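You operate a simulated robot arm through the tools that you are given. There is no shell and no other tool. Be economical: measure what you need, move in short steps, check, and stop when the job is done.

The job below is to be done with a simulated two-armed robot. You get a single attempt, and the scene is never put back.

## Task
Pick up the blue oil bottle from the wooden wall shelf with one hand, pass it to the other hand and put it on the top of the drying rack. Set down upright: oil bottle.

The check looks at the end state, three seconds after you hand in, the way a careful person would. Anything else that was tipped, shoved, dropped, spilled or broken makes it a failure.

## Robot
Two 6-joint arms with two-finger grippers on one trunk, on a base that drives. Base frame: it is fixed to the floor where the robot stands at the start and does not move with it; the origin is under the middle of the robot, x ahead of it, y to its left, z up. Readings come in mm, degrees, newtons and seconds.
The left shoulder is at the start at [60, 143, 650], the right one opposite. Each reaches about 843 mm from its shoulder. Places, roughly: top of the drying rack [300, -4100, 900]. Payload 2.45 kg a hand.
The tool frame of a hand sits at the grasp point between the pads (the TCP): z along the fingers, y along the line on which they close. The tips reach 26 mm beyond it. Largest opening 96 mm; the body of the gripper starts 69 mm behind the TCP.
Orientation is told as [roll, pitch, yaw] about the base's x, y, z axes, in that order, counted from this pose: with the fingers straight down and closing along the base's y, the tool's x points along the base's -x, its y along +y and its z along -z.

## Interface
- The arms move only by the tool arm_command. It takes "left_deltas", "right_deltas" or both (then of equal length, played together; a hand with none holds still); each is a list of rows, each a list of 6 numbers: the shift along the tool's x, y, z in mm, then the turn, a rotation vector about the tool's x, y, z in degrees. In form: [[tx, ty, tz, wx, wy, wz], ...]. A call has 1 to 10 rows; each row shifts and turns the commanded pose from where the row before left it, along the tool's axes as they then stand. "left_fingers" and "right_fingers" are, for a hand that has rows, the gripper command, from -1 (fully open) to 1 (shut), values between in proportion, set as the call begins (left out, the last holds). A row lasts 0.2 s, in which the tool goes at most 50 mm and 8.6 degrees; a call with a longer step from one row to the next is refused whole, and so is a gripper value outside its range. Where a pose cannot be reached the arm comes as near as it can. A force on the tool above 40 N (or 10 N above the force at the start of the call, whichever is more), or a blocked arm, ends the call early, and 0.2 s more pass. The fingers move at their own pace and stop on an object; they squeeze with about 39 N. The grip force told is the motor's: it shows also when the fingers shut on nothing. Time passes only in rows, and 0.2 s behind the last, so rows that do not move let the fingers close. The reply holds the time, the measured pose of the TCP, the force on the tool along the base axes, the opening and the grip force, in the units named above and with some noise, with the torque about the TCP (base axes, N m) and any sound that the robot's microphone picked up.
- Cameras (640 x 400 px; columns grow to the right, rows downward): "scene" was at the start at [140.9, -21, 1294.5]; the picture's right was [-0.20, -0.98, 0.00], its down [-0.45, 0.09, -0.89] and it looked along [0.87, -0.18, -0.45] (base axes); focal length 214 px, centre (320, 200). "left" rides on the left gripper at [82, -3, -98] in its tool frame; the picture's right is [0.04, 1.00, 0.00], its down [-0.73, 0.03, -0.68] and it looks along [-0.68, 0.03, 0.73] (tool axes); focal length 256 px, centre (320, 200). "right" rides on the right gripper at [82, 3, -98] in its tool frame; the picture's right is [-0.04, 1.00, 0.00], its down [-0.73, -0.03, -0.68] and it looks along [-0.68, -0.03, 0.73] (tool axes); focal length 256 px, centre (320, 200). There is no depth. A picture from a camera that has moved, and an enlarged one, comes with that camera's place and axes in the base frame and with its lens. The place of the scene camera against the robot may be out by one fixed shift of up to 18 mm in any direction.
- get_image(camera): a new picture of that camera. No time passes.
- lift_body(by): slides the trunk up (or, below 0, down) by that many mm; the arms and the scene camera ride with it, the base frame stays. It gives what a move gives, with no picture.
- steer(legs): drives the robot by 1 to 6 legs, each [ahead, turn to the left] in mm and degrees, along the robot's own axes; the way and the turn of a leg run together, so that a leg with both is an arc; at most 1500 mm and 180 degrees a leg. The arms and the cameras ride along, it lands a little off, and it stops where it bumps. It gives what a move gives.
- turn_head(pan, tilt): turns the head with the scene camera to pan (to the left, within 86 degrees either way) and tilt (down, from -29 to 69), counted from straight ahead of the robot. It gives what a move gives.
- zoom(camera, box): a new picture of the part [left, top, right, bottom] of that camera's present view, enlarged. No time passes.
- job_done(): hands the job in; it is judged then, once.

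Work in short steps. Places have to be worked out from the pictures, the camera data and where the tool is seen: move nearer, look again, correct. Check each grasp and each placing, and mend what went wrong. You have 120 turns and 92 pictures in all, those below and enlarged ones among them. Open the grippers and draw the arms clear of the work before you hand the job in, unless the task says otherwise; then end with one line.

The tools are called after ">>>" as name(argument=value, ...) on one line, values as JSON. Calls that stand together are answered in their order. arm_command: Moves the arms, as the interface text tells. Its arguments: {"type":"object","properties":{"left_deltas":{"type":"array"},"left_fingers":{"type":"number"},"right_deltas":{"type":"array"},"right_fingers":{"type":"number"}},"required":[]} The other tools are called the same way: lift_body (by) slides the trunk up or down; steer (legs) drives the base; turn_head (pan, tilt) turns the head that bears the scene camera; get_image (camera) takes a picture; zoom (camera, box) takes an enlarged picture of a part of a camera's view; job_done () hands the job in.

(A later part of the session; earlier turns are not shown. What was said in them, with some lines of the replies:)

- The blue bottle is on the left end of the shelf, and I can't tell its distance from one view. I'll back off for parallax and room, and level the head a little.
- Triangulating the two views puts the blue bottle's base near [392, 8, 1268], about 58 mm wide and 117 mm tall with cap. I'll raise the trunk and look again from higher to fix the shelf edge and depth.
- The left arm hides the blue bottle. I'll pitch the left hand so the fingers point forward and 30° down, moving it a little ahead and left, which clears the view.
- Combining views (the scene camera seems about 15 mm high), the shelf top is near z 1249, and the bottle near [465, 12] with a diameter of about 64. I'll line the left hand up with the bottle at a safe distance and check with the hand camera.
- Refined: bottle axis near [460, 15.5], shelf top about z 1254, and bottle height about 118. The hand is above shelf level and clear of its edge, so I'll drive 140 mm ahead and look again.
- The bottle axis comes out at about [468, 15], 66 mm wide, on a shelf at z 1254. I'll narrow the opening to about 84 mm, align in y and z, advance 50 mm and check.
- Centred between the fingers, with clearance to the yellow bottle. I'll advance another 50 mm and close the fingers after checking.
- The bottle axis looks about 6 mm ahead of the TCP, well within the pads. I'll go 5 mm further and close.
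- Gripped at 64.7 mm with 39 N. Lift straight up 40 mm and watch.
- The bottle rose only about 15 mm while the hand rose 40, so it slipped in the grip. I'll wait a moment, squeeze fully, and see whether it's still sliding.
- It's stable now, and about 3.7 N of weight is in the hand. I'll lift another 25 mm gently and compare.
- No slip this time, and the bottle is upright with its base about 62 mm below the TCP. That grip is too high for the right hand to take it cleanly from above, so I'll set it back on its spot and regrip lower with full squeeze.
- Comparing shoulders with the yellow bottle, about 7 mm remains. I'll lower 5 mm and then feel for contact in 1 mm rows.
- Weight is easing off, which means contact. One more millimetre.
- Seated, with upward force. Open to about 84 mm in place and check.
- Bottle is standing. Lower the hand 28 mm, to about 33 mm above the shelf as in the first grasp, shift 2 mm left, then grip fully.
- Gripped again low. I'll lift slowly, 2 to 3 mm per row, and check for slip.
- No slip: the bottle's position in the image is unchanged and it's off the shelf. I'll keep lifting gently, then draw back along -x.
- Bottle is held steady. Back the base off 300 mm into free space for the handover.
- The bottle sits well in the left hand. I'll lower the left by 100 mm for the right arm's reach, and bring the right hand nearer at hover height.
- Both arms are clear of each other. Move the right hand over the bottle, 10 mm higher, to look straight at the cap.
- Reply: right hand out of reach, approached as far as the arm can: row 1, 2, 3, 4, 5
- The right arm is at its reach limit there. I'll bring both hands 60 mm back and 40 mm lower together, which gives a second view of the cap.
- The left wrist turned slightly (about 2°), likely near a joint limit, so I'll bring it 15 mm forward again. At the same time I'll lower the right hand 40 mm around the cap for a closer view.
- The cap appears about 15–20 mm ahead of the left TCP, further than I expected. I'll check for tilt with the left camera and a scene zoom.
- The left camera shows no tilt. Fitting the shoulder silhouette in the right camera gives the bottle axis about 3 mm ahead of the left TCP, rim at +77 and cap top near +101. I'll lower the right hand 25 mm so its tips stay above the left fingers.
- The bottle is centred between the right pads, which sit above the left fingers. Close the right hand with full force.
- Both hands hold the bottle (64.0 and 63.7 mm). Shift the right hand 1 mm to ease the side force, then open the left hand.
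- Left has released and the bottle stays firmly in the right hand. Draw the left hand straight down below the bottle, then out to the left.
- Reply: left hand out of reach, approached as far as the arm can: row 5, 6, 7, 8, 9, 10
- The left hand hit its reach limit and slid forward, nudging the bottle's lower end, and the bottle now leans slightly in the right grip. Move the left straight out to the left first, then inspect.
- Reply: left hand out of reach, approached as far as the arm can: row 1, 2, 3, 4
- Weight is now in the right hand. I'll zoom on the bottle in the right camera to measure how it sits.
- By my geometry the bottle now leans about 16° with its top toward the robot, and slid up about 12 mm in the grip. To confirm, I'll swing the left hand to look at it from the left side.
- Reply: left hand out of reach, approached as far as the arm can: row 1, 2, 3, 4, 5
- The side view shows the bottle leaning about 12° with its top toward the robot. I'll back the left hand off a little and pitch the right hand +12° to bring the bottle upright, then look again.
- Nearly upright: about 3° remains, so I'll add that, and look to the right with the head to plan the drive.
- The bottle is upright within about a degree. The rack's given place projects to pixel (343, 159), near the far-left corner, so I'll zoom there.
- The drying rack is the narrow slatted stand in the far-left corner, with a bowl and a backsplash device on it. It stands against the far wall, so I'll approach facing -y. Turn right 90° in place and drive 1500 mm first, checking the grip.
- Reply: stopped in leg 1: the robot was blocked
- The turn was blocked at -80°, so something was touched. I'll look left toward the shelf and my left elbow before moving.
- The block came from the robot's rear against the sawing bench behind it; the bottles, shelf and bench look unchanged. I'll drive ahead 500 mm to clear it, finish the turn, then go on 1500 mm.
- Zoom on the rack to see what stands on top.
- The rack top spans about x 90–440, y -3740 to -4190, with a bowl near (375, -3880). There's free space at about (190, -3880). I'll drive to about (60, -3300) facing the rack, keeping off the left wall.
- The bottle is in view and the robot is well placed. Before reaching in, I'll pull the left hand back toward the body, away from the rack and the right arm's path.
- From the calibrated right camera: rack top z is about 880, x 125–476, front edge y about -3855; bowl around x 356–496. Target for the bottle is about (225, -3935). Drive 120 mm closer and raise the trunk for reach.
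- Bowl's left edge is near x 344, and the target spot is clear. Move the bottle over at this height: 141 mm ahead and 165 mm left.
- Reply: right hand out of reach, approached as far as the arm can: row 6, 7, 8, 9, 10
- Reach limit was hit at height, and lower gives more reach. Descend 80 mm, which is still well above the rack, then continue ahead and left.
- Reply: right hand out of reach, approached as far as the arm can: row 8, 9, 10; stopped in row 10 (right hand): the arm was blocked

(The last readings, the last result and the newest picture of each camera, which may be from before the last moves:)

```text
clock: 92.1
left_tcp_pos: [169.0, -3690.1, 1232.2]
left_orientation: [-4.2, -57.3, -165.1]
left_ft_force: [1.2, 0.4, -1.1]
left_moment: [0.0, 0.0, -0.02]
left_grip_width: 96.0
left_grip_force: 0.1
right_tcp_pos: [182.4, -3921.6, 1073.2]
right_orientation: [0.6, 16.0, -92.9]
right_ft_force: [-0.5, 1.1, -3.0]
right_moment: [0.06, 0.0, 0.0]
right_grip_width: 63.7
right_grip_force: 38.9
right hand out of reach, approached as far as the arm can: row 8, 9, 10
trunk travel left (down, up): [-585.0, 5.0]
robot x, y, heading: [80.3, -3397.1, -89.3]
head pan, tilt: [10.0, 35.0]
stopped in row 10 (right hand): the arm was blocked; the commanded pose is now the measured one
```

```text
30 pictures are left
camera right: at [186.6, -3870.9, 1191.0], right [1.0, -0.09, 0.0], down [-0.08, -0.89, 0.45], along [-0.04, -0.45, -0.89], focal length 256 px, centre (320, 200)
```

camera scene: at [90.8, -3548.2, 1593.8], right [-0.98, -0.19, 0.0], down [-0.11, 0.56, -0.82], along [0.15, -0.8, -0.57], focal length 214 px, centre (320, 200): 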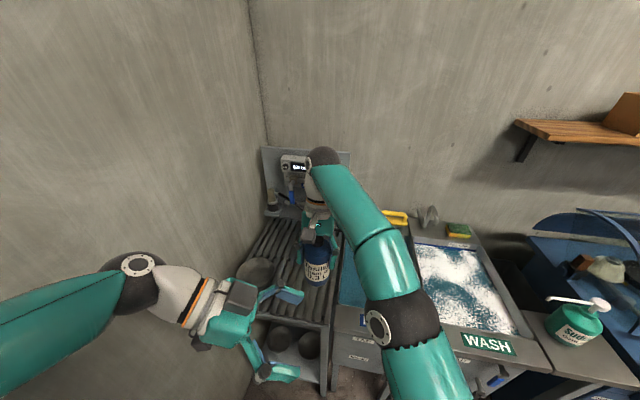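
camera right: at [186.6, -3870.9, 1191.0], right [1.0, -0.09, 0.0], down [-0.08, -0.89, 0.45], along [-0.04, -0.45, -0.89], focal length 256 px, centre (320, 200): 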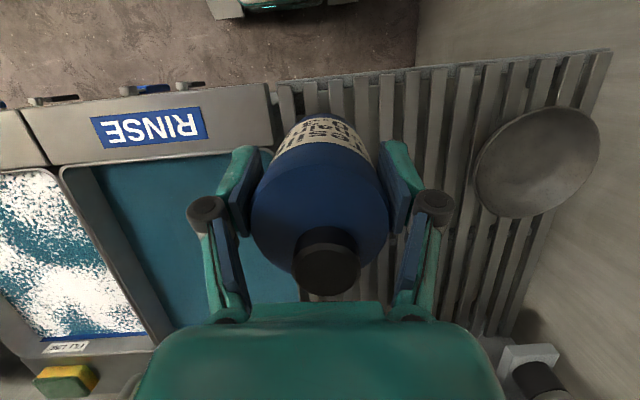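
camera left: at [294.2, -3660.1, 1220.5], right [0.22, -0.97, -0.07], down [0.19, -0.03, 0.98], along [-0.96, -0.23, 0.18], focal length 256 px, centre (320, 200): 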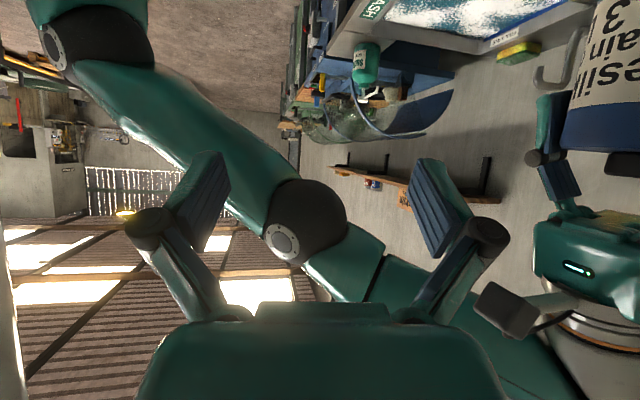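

The arm reports being blocked short of the target. Check the scene for contact before going on.

>>> get_image(camera="scene")

>>> get_image(camera="left")

```text
29 pictures are left
camera scene: at [90.5, -3548.3, 1590.0], right [-0.98, -0.19, 0.0], down [-0.11, 0.56, -0.82], along [0.15, -0.8, -0.57], focal length 214 px, centre (320, 200)
```

scene: 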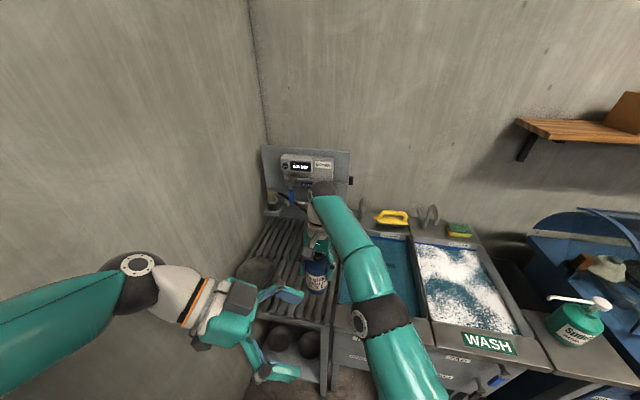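

```text
28 pictures are left
camera left: at [294.1, -3660.0, 1217.1], right [0.22, -0.97, -0.07], down [0.19, -0.03, 0.98], along [-0.96, -0.23, 0.18], focal length 256 px, centre (320, 200)
```

left: 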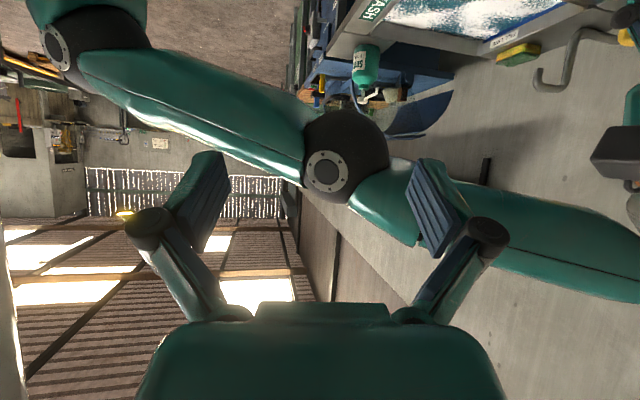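

No contact is visible, so it's likely a wrist joint limit for reaching that far left. Turning the base 6° left carries the bottle about 54 mm further over the rack instead.

>>> steer(legs=[[0, 6]])

>>> get_image(camera="right")

```text
clock: 93.0
left_tcp_pos: [199.1, -3679.0, 1234.1]
left_orientation: [-4.1, -57.3, -159.3]
left_ft_force: [-0.2, 0.6, 1.2]
left_moment: [-0.01, 0.02, -0.01]
left_grip_width: 96.0
left_grip_force: 0.1
right_tcp_pos: [231.2, -3909.6, 1077.7]
right_orientation: [0.8, 16.1, -87.6]
right_ft_force: [0.8, -0.4, -2.1]
right_moment: [0.02, 0.03, 0.01]
right_grip_width: 63.9
right_grip_force: 38.9
trunk travel left (down, up): [-585.0, 5.0]
robot x, y, heading: [75.9, -3400.1, -83.4]
head pan, tilt: [10.0, 35.0]
```

```text
27 pictures are left
camera right: at [229.8, -3859.7, 1194.3], right [1.0, 0.0, 0.0], down [0.0, -0.89, 0.45], along [0.0, -0.45, -0.89], focal length 256 px, centre (320, 200)
```

right: 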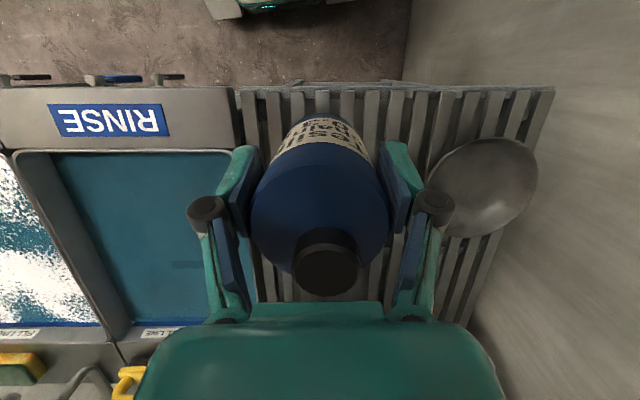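

Over the rack now at x 231, but still close to the front edge (about -3870). Move 50 mm further ahead while descending 50 mm.

>>> arm_command(right_deltas=[[-6.2, 0, 3.4, 0, 0, 0], [-12.4, 0, 6.85, 0, 0, 0], [-12.4, 0, 6.85, 0, 0, 0], [-12.4, 0, 6.85, 0, 0, 0], [-12.4, 0, 6.85, 0, 0, 0], [-6.2, 0, 3.4, 0, 0, 0]])

>>> get_image(camera="right")

```text
clock: 94.4
left_tcp_pos: [199.0, -3679.8, 1232.9]
left_orientation: [-4.2, -57.4, -159.3]
left_ft_force: [0.5, 0.4, 0.5]
left_moment: [0.02, 0.02, 0.04]
left_grip_width: 96.2
left_grip_force: 0.2
right_tcp_pos: [219.5, -3935.5, 1026.0]
right_orientation: [0.9, 16.0, -87.7]
right_ft_force: [0.3, 0.0, -3.1]
right_moment: [0.03, 0.03, -0.01]
right_grip_width: 63.8
right_grip_force: 39.0
right hand out of reach, approached as far as the arm can: row 2, 3, 4, 5
trunk travel left (down, up): [-585.0, 5.0]
robot x, y, heading: [80.8, -3402.5, -83.2]
head pan, tilt: [10.0, 35.0]
```

```text
26 pictures are left
camera right: at [218.4, -3884.2, 1142.7], right [1.0, 0.0, 0.0], down [0.0, -0.89, 0.45], along [0.0, -0.45, -0.89], focal length 256 px, centre (320, 200)
```

right: 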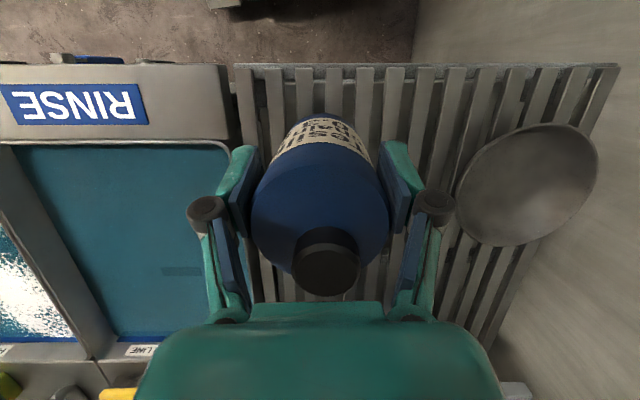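

Front edge is at y about -3881, and the bottle axis is at -3935. I want more margin, so I'll nudge the base 35 mm ahead (the bottle base is still about 60 mm above the slats).

>>> steer(legs=[[35, 0]])

>>> get_image(camera="right")

>>> zoom(camera="scene", box=[230, 140, 422, 340])

```text
clock: 95.3
left_tcp_pos: [204.1, -3715.7, 1233.6]
left_orientation: [-4.3, -57.3, -158.9]
left_ft_force: [0.3, -0.8, 0.3]
left_moment: [0.06, -0.02, -0.07]
left_grip_width: 96.1
left_grip_force: 0.0
right_tcp_pos: [223.4, -3973.1, 1023.5]
right_orientation: [0.8, 16.0, -87.5]
right_ft_force: [0.0, -0.6, -4.7]
right_moment: [0.1, -0.01, 0.02]
right_grip_width: 63.8
right_grip_force: 39.3
trunk travel left (down, up): [-585.0, 5.0]
robot x, y, heading: [83.1, -3431.5, -83.5]
head pan, tilt: [10.0, 35.0]
```

```text
25 pictures are left
camera right: at [222.9, -3920.8, 1141.5], right [1.0, 0.0, 0.0], down [0.0, -0.89, 0.45], along [0.0, -0.45, -0.89], focal length 256 px, centre (320, 200)
```

right: 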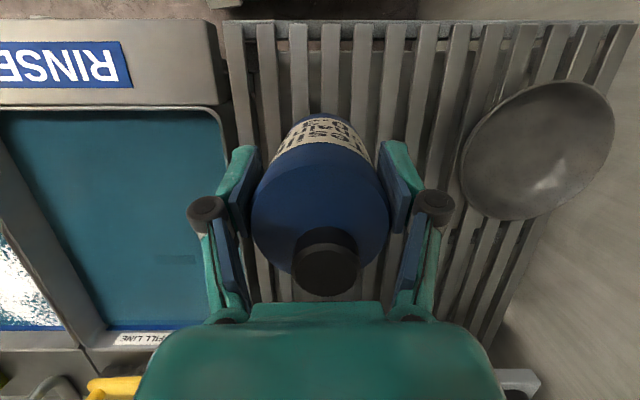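

```text
2.00 times, centred on (326, 240) of scene
camera zoom: at [106.1, -3584.4, 1591.5], right [-0.96, -0.29, 0.0], down [-0.16, 0.55, -0.82], along [0.23, -0.78, -0.58], focal length 429 px, centre (308, 120)
```

zoom: 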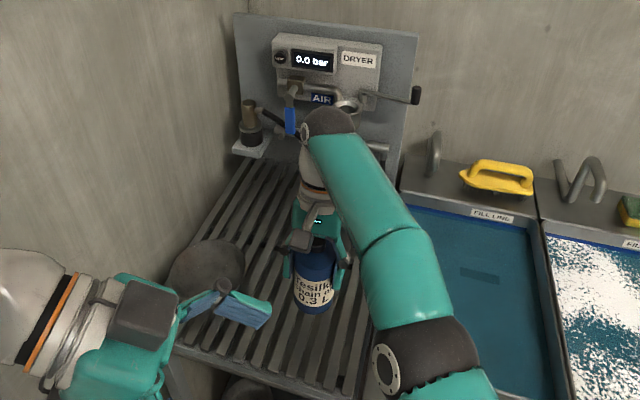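

Position is good: (223, -3973), about 90 mm inside the front edge and clear of the bowl. Descend 35 mm, then feel for contact.

>>> arm_command(right_deltas=[[-1.4, 0, 4.8, 0, 0, 0], [-2.76, 0, 9.6, 0, 0, 0], [-2.76, 0, 9.6, 0, 0, 0], [-1.4, 0, 4.8, 0, 0, 0], [-1.4, 0, 4.8, 0, 0, 0]])

>>> zoom(camera="scene", box=[250, 200, 410, 320])

```text
clock: 96.5
left_tcp_pos: [203.6, -3714.0, 1234.1]
left_orientation: [-4.1, -57.4, -159.2]
left_ft_force: [0.3, -0.4, -0.6]
left_moment: [0.0, -0.01, -0.02]
left_grip_width: 95.8
left_grip_force: 0.0
right_tcp_pos: [222.8, -3968.6, 990.6]
right_orientation: [0.8, 16.1, -87.6]
right_ft_force: [0.2, -0.5, -2.9]
right_moment: [0.03, -0.01, 0.0]
right_grip_width: 64.0
right_grip_force: 38.9
trunk travel left (down, up): [-585.0, 5.0]
robot x, y, heading: [80.2, -3430.8, -83.3]
head pan, tilt: [10.0, 35.0]
```

```text
3.33 times, centred on (330, 260) of scene
camera zoom: at [105.7, -3580.9, 1591.9], right [-0.96, -0.29, 0.0], down [-0.16, 0.55, -0.82], along [0.23, -0.78, -0.57], focal length 715 px, centre (287, 0)
```

zoom: 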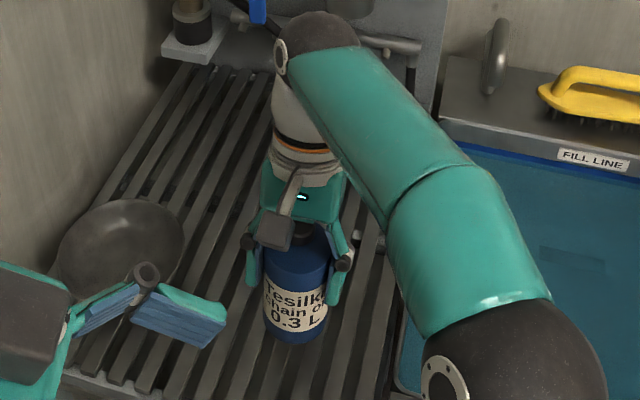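

Weight still hangs free. Lower in small 3 mm rows, 12 mm in all, and watch the force.

>>> arm_command(right_deltas=[[-0.83, 0, 2.9, 0, 0, 0], [-0.83, 0, 2.9, 0, 0, 0], [-0.83, 0, 2.9, 0, 0, 0], [-0.83, 0, 2.9, 0, 0, 0]])

```text
clock: 97.5
left_tcp_pos: [203.0, -3714.2, 1233.7]
left_orientation: [-4.2, -57.4, -159.3]
left_ft_force: [-0.1, -0.6, 0.2]
left_moment: [0.02, -0.01, 0.01]
left_grip_width: 95.9
left_grip_force: 0.0
right_tcp_pos: [224.2, -3970.1, 978.0]
right_orientation: [0.9, 16.0, -87.6]
right_ft_force: [0.2, 0.2, -2.9]
right_moment: [0.05, 0.0, 0.0]
right_grip_width: 64.0
right_grip_force: 38.7
trunk travel left (down, up): [-585.0, 5.0]
robot x, y, heading: [78.1, -3433.0, -83.2]
head pan, tilt: [10.0, 35.0]
```

Still free. Continue with 2 mm rows.

>>> arm_command(right_deltas=[[-0.55, 0, 1.9, 0, 0, 0], [-0.55, 0, 1.9, 0, 0, 0], [-0.55, 0, 1.9, 0, 0, 0]])

>>> arm_command(right_deltas=[[-0.55, 0, 1.9, 0, 0, 0], [-0.55, 0, 1.9, 0, 0, 0]])

>>> get_image(camera="right")

```text
clock: 98.3
left_tcp_pos: [203.3, -3713.5, 1236.0]
left_orientation: [-4.2, -57.4, -159.2]
left_ft_force: [0.4, 0.1, -0.2]
left_moment: [0.02, -0.01, 0.03]
left_grip_width: 96.2
left_grip_force: 0.0
right_tcp_pos: [224.1, -3969.2, 971.7]
right_orientation: [0.8, 15.9, -87.5]
right_ft_force: [-0.1, 0.1, -3.3]
right_moment: [0.02, -0.01, -0.01]
right_grip_width: 64.3
right_grip_force: 39.4
trunk travel left (down, up): [-585.0, 5.0]
robot x, y, heading: [85.4, -3431.3, -83.4]
head pan, tilt: [10.0, 35.0]
```

```text
clock: 98.9
left_tcp_pos: [203.5, -3714.5, 1233.8]
left_orientation: [-4.2, -57.4, -159.2]
left_ft_force: [-0.3, -0.4, 0.6]
left_moment: [-0.05, 0.04, 0.03]
left_grip_width: 95.9
left_grip_force: 0.1
right_tcp_pos: [224.0, -3970.9, 969.3]
right_orientation: [0.7, 16.0, -87.7]
right_ft_force: [0.5, -1.3, -3.4]
right_moment: [0.06, -0.01, -0.03]
right_grip_width: 63.8
right_grip_force: 38.7
trunk travel left (down, up): [-585.0, 5.0]
robot x, y, heading: [84.3, -3430.4, -83.5]
head pan, tilt: [10.0, 35.0]
```

```text
22 pictures are left
camera right: at [223.9, -3919.6, 1086.3], right [1.0, 0.0, 0.0], down [0.0, -0.89, 0.45], along [0.0, -0.45, -0.89], focal length 256 px, centre (320, 200)
```

right: 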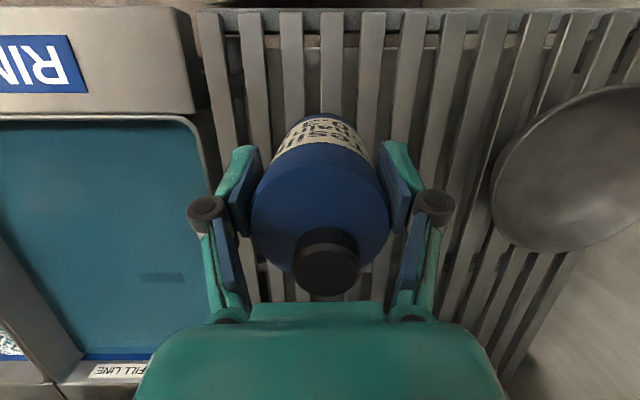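

Still hanging free. Keep lowering, 4 × 2 mm; the force guard will stop a hard contact.

>>> arm_command(right_deltas=[[-0.55, 0, 1.9, 0, 0, 0], [-0.55, 0, 1.9, 0, 0, 0], [-0.55, 0, 1.9, 0, 0, 0]])

>>> arm_command(right_deltas=[[-0.55, 0, 1.9, 0, 0, 0], [-0.55, 0, 1.9, 0, 0, 0]])

```text
clock: 99.7
left_tcp_pos: [201.9, -3713.2, 1234.2]
left_orientation: [-4.2, -57.4, -159.1]
left_ft_force: [0.8, -0.5, -0.3]
left_moment: [-0.03, 0.02, -0.02]
left_grip_width: 96.1
left_grip_force: 0.0
right_tcp_pos: [224.5, -3970.9, 962.1]
right_orientation: [0.8, 16.0, -87.7]
right_ft_force: [0.3, 0.1, -2.7]
right_moment: [0.09, 0.01, 0.0]
right_grip_width: 64.0
right_grip_force: 39.7
trunk travel left (down, up): [-585.0, 5.0]
robot x, y, heading: [83.7, -3431.3, -83.3]
head pan, tilt: [10.0, 35.0]
```

```text
clock: 100.3
left_tcp_pos: [203.1, -3713.8, 1233.9]
left_orientation: [-4.2, -57.5, -159.3]
left_ft_force: [0.1, 0.0, 0.3]
left_moment: [-0.03, 0.02, -0.02]
left_grip_width: 95.6
left_grip_force: 0.1
right_tcp_pos: [225.3, -3970.9, 958.4]
right_orientation: [0.8, 15.9, -87.6]
right_ft_force: [-1.3, 0.3, -3.0]
right_moment: [0.05, 0.01, 0.04]
right_grip_width: 64.1
right_grip_force: 39.3
trunk travel left (down, up): [-585.0, 5.0]
robot x, y, heading: [80.4, -3435.5, -83.2]
head pan, tilt: [10.0, 35.0]
```

>>> zoom(camera="scene", box=[280, 230, 376, 300])

>>> arm_command(right_deltas=[[-0.55, 0, 1.9, 0, 0, 0], [-0.55, 0, 1.9, 0, 0, 0]])

```text
5.71 times, centred on (328, 265) of scene
camera zoom: at [105.7, -3581.1, 1591.8], right [-0.96, -0.29, 0.0], down [-0.16, 0.55, -0.82], along [0.23, -0.78, -0.57], focal length 1226 px, centre (274, -171)
```

zoom: 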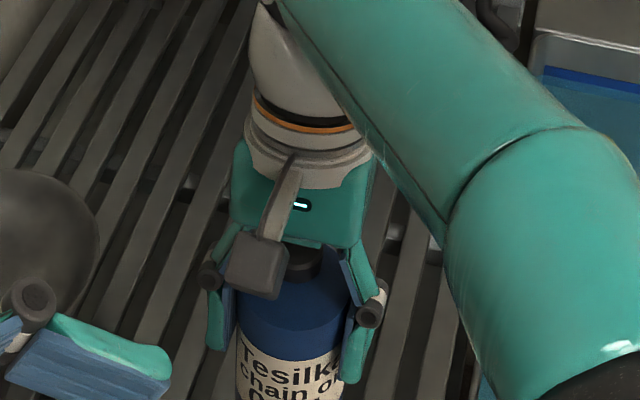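

```text
clock: 100.9
left_tcp_pos: [203.0, -3713.6, 1234.1]
left_orientation: [-4.2, -57.4, -159.2]
left_ft_force: [0.3, -0.3, 0.3]
left_moment: [0.0, -0.02, 0.0]
left_grip_width: 96.0
left_grip_force: 0.1
right_tcp_pos: [224.1, -3970.5, 956.3]
right_orientation: [0.8, 16.0, -87.6]
right_ft_force: [0.2, -0.2, -0.4]
right_moment: [-0.08, 0.08, 0.01]
right_grip_width: 64.0
right_grip_force: 39.0
trunk travel left (down, up): [-585.0, 5.0]
robot x, y, heading: [78.2, -3433.9, -83.3]
head pan, tilt: [10.0, 35.0]
```

Weight is now being taken off (-0.4 N), so the base touches the slats. Lower 2 mm more in 1 mm rows to seat it.

>>> arm_command(right_deltas=[[-0.28, 0, 0.96, 0, 0, 0]])

>>> arm_command(right_deltas=[[-0.28, 0, 0.96, 0, 0, 0]])

>>> get_image(camera="scene")

```text
clock: 101.3
left_tcp_pos: [204.6, -3713.7, 1234.3]
left_orientation: [-4.1, -57.4, -159.4]
left_ft_force: [0.8, -0.3, 0.3]
left_moment: [-0.01, 0.01, -0.03]
left_grip_width: 96.2
left_grip_force: 0.2
right_tcp_pos: [224.4, -3971.7, 955.4]
right_orientation: [0.9, 15.8, -87.6]
right_ft_force: [0.9, -1.0, 8.7]
right_moment: [-0.45, 0.26, 0.06]
right_grip_width: 64.0
right_grip_force: 39.7
trunk travel left (down, up): [-585.0, 5.0]
robot x, y, heading: [81.9, -3435.6, -83.2]
head pan, tilt: [10.0, 35.0]
```

```text
clock: 101.7
left_tcp_pos: [204.0, -3712.1, 1235.6]
left_orientation: [-3.9, -57.4, -159.3]
left_ft_force: [-0.8, -0.3, -0.2]
left_moment: [0.01, 0.0, -0.01]
left_grip_width: 95.9
left_grip_force: 0.1
right_tcp_pos: [224.8, -3969.9, 954.9]
right_orientation: [1.1, 15.8, -87.4]
right_ft_force: [4.6, -2.3, 17.8]
right_moment: [-0.72, 0.06, 0.14]
right_grip_width: 63.8
right_grip_force: 39.1
trunk travel left (down, up): [-585.0, 5.0]
robot x, y, heading: [79.6, -3435.8, -83.2]
head pan, tilt: [10.0, 35.0]
```

```text
20 pictures are left
camera scene: at [105.9, -3579.0, 1592.3], right [-0.96, -0.29, 0.0], down [-0.16, 0.55, -0.82], along [0.23, -0.79, -0.57], focal length 214 px, centre (320, 200)
```

scene: 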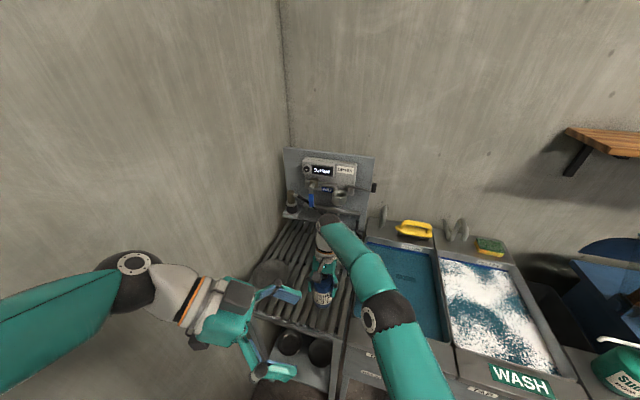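

Seated firmly (18 N up). Ease off 1 mm, then open gently a few millimetres.

>>> arm_command(right_deltas=[[0.28, 0, -0.96, 0, 0, 0]])

>>> arm_command(right_deltas=[[0, 0, 0, 0, 0, 0], [0, 0, 0, 0, 0, 0]], right_fingers=-0.42)

>>> get_image(camera="right")

```text
clock: 102.1
left_tcp_pos: [203.6, -3713.2, 1235.0]
left_orientation: [-4.1, -57.3, -159.4]
left_ft_force: [0.7, 0.5, -0.6]
left_moment: [0.0, -0.04, -0.02]
left_grip_width: 96.5
left_grip_force: 0.0
right_tcp_pos: [224.4, -3968.6, 955.1]
right_orientation: [0.9, 15.8, -87.5]
right_ft_force: [6.1, -3.3, 15.4]
right_moment: [-0.97, -0.18, 0.28]
right_grip_width: 63.9
right_grip_force: 38.4
trunk travel left (down, up): [-585.0, 5.0]
robot x, y, heading: [84.1, -3433.6, -83.4]
head pan, tilt: [10.0, 35.0]
```

```text
clock: 102.7
left_tcp_pos: [203.2, -3714.1, 1234.1]
left_orientation: [-4.2, -57.4, -159.3]
left_ft_force: [0.4, 0.6, -0.3]
left_moment: [0.02, 0.03, -0.04]
left_grip_width: 96.2
left_grip_force: 0.0
right_tcp_pos: [223.7, -3970.4, 952.9]
right_orientation: [0.8, 16.0, -87.6]
right_ft_force: [-0.4, 1.0, 0.3]
right_moment: [0.0, -0.01, 0.01]
right_grip_width: 68.1
right_grip_force: 0.0
trunk travel left (down, up): [-585.0, 5.0]
robot x, y, heading: [85.9, -3433.9, -83.5]
head pan, tilt: [10.0, 35.0]
```

```text
19 pictures are left
camera right: at [222.8, -3918.7, 1070.6], right [1.0, 0.0, 0.0], down [0.0, -0.89, 0.45], along [0.0, -0.45, -0.89], focal length 256 px, centre (320, 200)
```

right: 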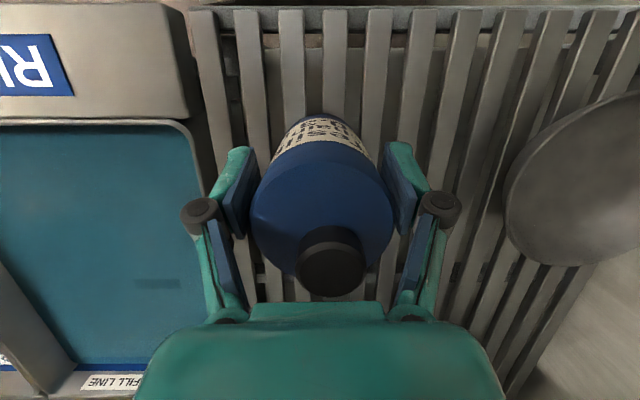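

The bottle stands on its own. Open wider and check, then rise straight up.

>>> arm_command(right_deltas=[[0, 0, 0, 0, 0, 0], [0, 0, 0, 0, 0, 0], [0, 0, 0, 0, 0, 0]], right_fingers=-0.9)

>>> get_image(camera="right")

```text
clock: 103.5
left_tcp_pos: [203.3, -3713.2, 1234.2]
left_orientation: [-4.2, -57.4, -159.1]
left_ft_force: [-0.3, 0.8, -0.1]
left_moment: [0.05, 0.01, 0.05]
left_grip_width: 95.9
left_grip_force: 0.1
right_tcp_pos: [223.4, -3968.6, 954.5]
right_orientation: [0.8, 16.0, -87.7]
right_ft_force: [0.0, 0.1, 0.4]
right_moment: [-0.02, 0.01, -0.01]
right_grip_width: 91.2
right_grip_force: 0.0
trunk travel left (down, up): [-585.0, 5.0]
robot x, y, heading: [84.8, -3434.9, -83.3]
head pan, tilt: [10.0, 35.0]
```

```text
18 pictures are left
camera right: at [222.9, -3918.7, 1071.2], right [1.0, 0.0, 0.0], down [0.0, -0.89, 0.45], along [0.0, -0.45, -0.89], focal length 256 px, centre (320, 200)
```

right: 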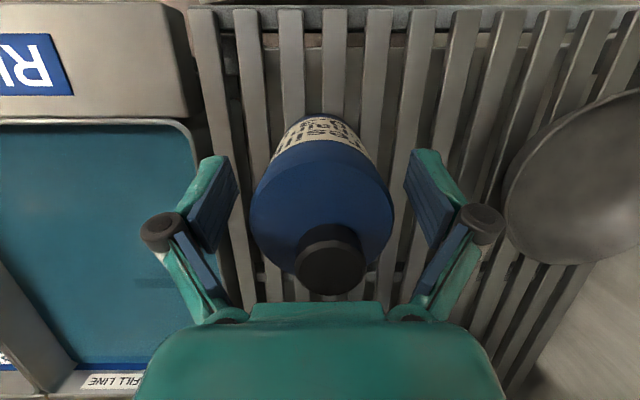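

Both pads are clear. Rise 60 mm straight up (the reachable range), then draw back toward the robot with the open fingers passing either side of the cap.

>>> arm_command(right_deltas=[[1.4, 0, -4.8, 0, 0, 0], [2.76, 0, -9.6, 0, 0, 0], [2.76, 0, -9.6, 0, 0, 0], [2.76, 0, -9.6, 0, 0, 0], [2.76, 0, -9.6, 0, 0, 0], [2.76, 0, -9.6, 0, 0, 0], [1.4, 0, -4.8, 0, 0, 0]])

>>> get_image(camera="right")

```text
clock: 105.1
left_tcp_pos: [204.0, -3713.5, 1233.9]
left_orientation: [-4.1, -57.4, -159.2]
left_ft_force: [0.3, 0.1, -0.5]
left_moment: [-0.02, 0.05, -0.01]
left_grip_width: 95.9
left_grip_force: 0.1
right_tcp_pos: [221.7, -3969.2, 1014.1]
right_orientation: [0.8, 16.0, -87.6]
right_ft_force: [0.2, -0.6, 0.1]
right_moment: [0.01, 0.0, 0.0]
right_grip_width: 91.1
right_grip_force: 0.2
trunk travel left (down, up): [-585.0, 5.0]
robot x, y, heading: [82.0, -3435.8, -83.3]
head pan, tilt: [10.0, 35.0]
```

```text
17 pictures are left
camera right: at [222.2, -3918.3, 1132.2], right [1.0, 0.0, 0.0], down [0.0, -0.89, 0.45], along [0.0, -0.45, -0.89], focal length 256 px, centre (320, 200)
```

right: 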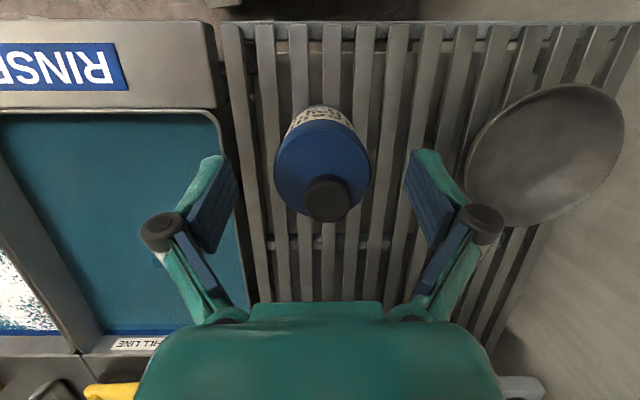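

The bottle stands clear and upright. Draw back 75 mm and up 40 mm, so the fingertips are above the cap.

>>> arm_command(right_deltas=[[16.6, 0, -3.55, 0, 0, 0], [16.6, 0, -3.55, 0, 0, 0], [16.6, 0, -3.55, 0, 0, 0], [16.6, 0, -3.55, 0, 0, 0], [16.6, 0, -3.55, 0, 0, 0]])

>>> steer(legs=[[-300, 0]])

>>> get_image(camera="scene")

>>> get_image(camera="right")

```text
clock: 106.3
left_tcp_pos: [203.0, -3712.3, 1235.8]
left_orientation: [-4.2, -57.4, -159.2]
left_ft_force: [0.2, 0.1, -0.6]
left_moment: [0.0, 0.0, -0.02]
left_grip_width: 95.8
left_grip_force: 0.1
right_tcp_pos: [220.4, -3892.8, 1054.9]
right_orientation: [0.7, 15.9, -87.6]
right_ft_force: [0.3, 0.7, 0.2]
right_moment: [-0.01, 0.01, 0.02]
right_grip_width: 91.3
right_grip_force: 0.1
trunk travel left (down, up): [-585.0, 5.0]
robot x, y, heading: [82.7, -3431.8, -83.4]
head pan, tilt: [10.0, 35.0]
```

```text
clock: 108.3
left_tcp_pos: [170.2, -3423.9, 1235.1]
left_orientation: [-4.0, -57.5, -159.2]
left_ft_force: [-0.2, 1.2, -0.2]
left_moment: [0.0, -0.05, 0.02]
left_grip_width: 96.1
left_grip_force: 0.1
right_tcp_pos: [188.0, -3603.7, 1054.9]
right_orientation: [0.8, 15.9, -87.5]
right_ft_force: [0.2, -0.6, 0.7]
right_moment: [-0.04, -0.02, 0.0]
right_grip_width: 91.1
right_grip_force: 0.0
trunk travel left (down, up): [-585.0, 5.0]
robot x, y, heading: [49.0, -3147.6, -83.0]
head pan, tilt: [10.0, 35.0]
```

```text
16 pictures are left
camera scene: at [71.7, -3290.4, 1592.1], right [-0.96, -0.29, 0.0], down [-0.17, 0.55, -0.82], along [0.24, -0.78, -0.57], focal length 214 px, centre (320, 200)
```

scene: 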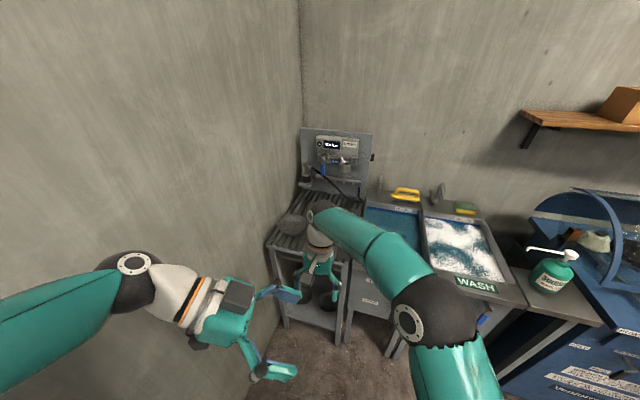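

```text
15 pictures are left
camera right: at [186.4, -3552.6, 1172.3], right [1.0, 0.0, 0.0], down [0.0, -0.89, 0.45], along [0.0, -0.45, -0.89], focal length 256 px, centre (320, 200)
```

right: 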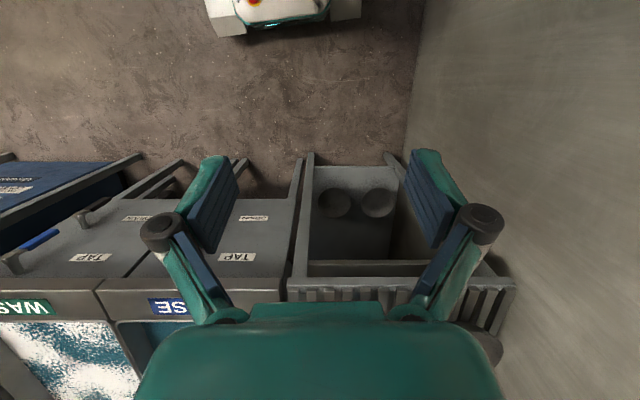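

The wrist hides the bottle. Shift the right hand to the right and look for the bottle on the rack.

>>> arm_command(right_deltas=[[0, -25, 0, 0, 0, 0], [0, -35, 0, 0, 0, 0], [0, -35, 0, 0, 0, 0], [0, -35, 0, 0, 0, 0], [0, -25, 0, 0, 0, 0]])

>>> zoom(camera="scene", box=[240, 110, 432, 310])

```text
clock: 109.5
left_tcp_pos: [170.3, -3424.6, 1236.0]
left_orientation: [-4.0, -57.4, -159.2]
left_ft_force: [0.0, -0.3, 0.5]
left_moment: [-0.01, -0.01, -0.03]
left_grip_width: 96.0
left_grip_force: 0.0
right_tcp_pos: [30.4, -3611.0, 1050.2]
right_orientation: [0.9, 16.0, -87.5]
right_ft_force: [-0.7, 0.6, 0.5]
right_moment: [0.02, -0.02, -0.08]
right_grip_width: 91.3
right_grip_force: 0.0
trunk travel left (down, up): [-585.0, 5.0]
robot x, y, heading: [46.9, -3141.4, -83.3]
head pan, tilt: [10.0, 35.0]
```

```text
2.00 times, centred on (336, 210) of scene
camera zoom: at [71.2, -3291.7, 1591.9], right [-0.96, -0.29, 0.0], down [-0.16, 0.55, -0.82], along [0.24, -0.78, -0.57], focal length 429 px, centre (288, 180)
```

zoom: 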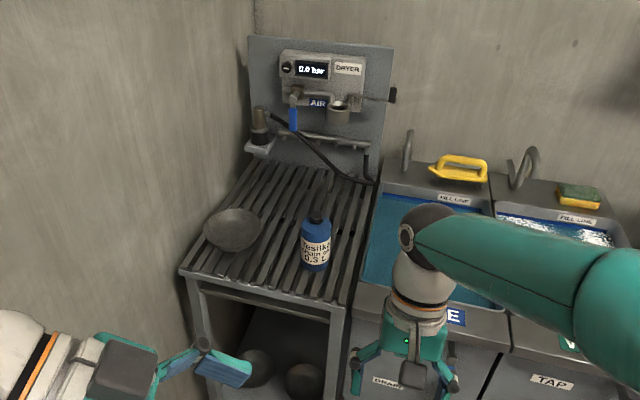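

The bottle stands upright on the slatted top, clear of the bowl, which hasn't moved. Both hands are open, empty and drawn well clear, so I'm handing in.

>>> job_done()

```text
The job is handed in.
```

The blue oil bottle is standing upright on top of the drying rack, clear of the bowl already there. The left hand picked it off the shelf and passed it to the right hand, which set it down. One bump on the way: the base was blocked once while turning, most likely against the workbench behind the robot. I saw nothing moved or tipped there or on the shelf afterwards.
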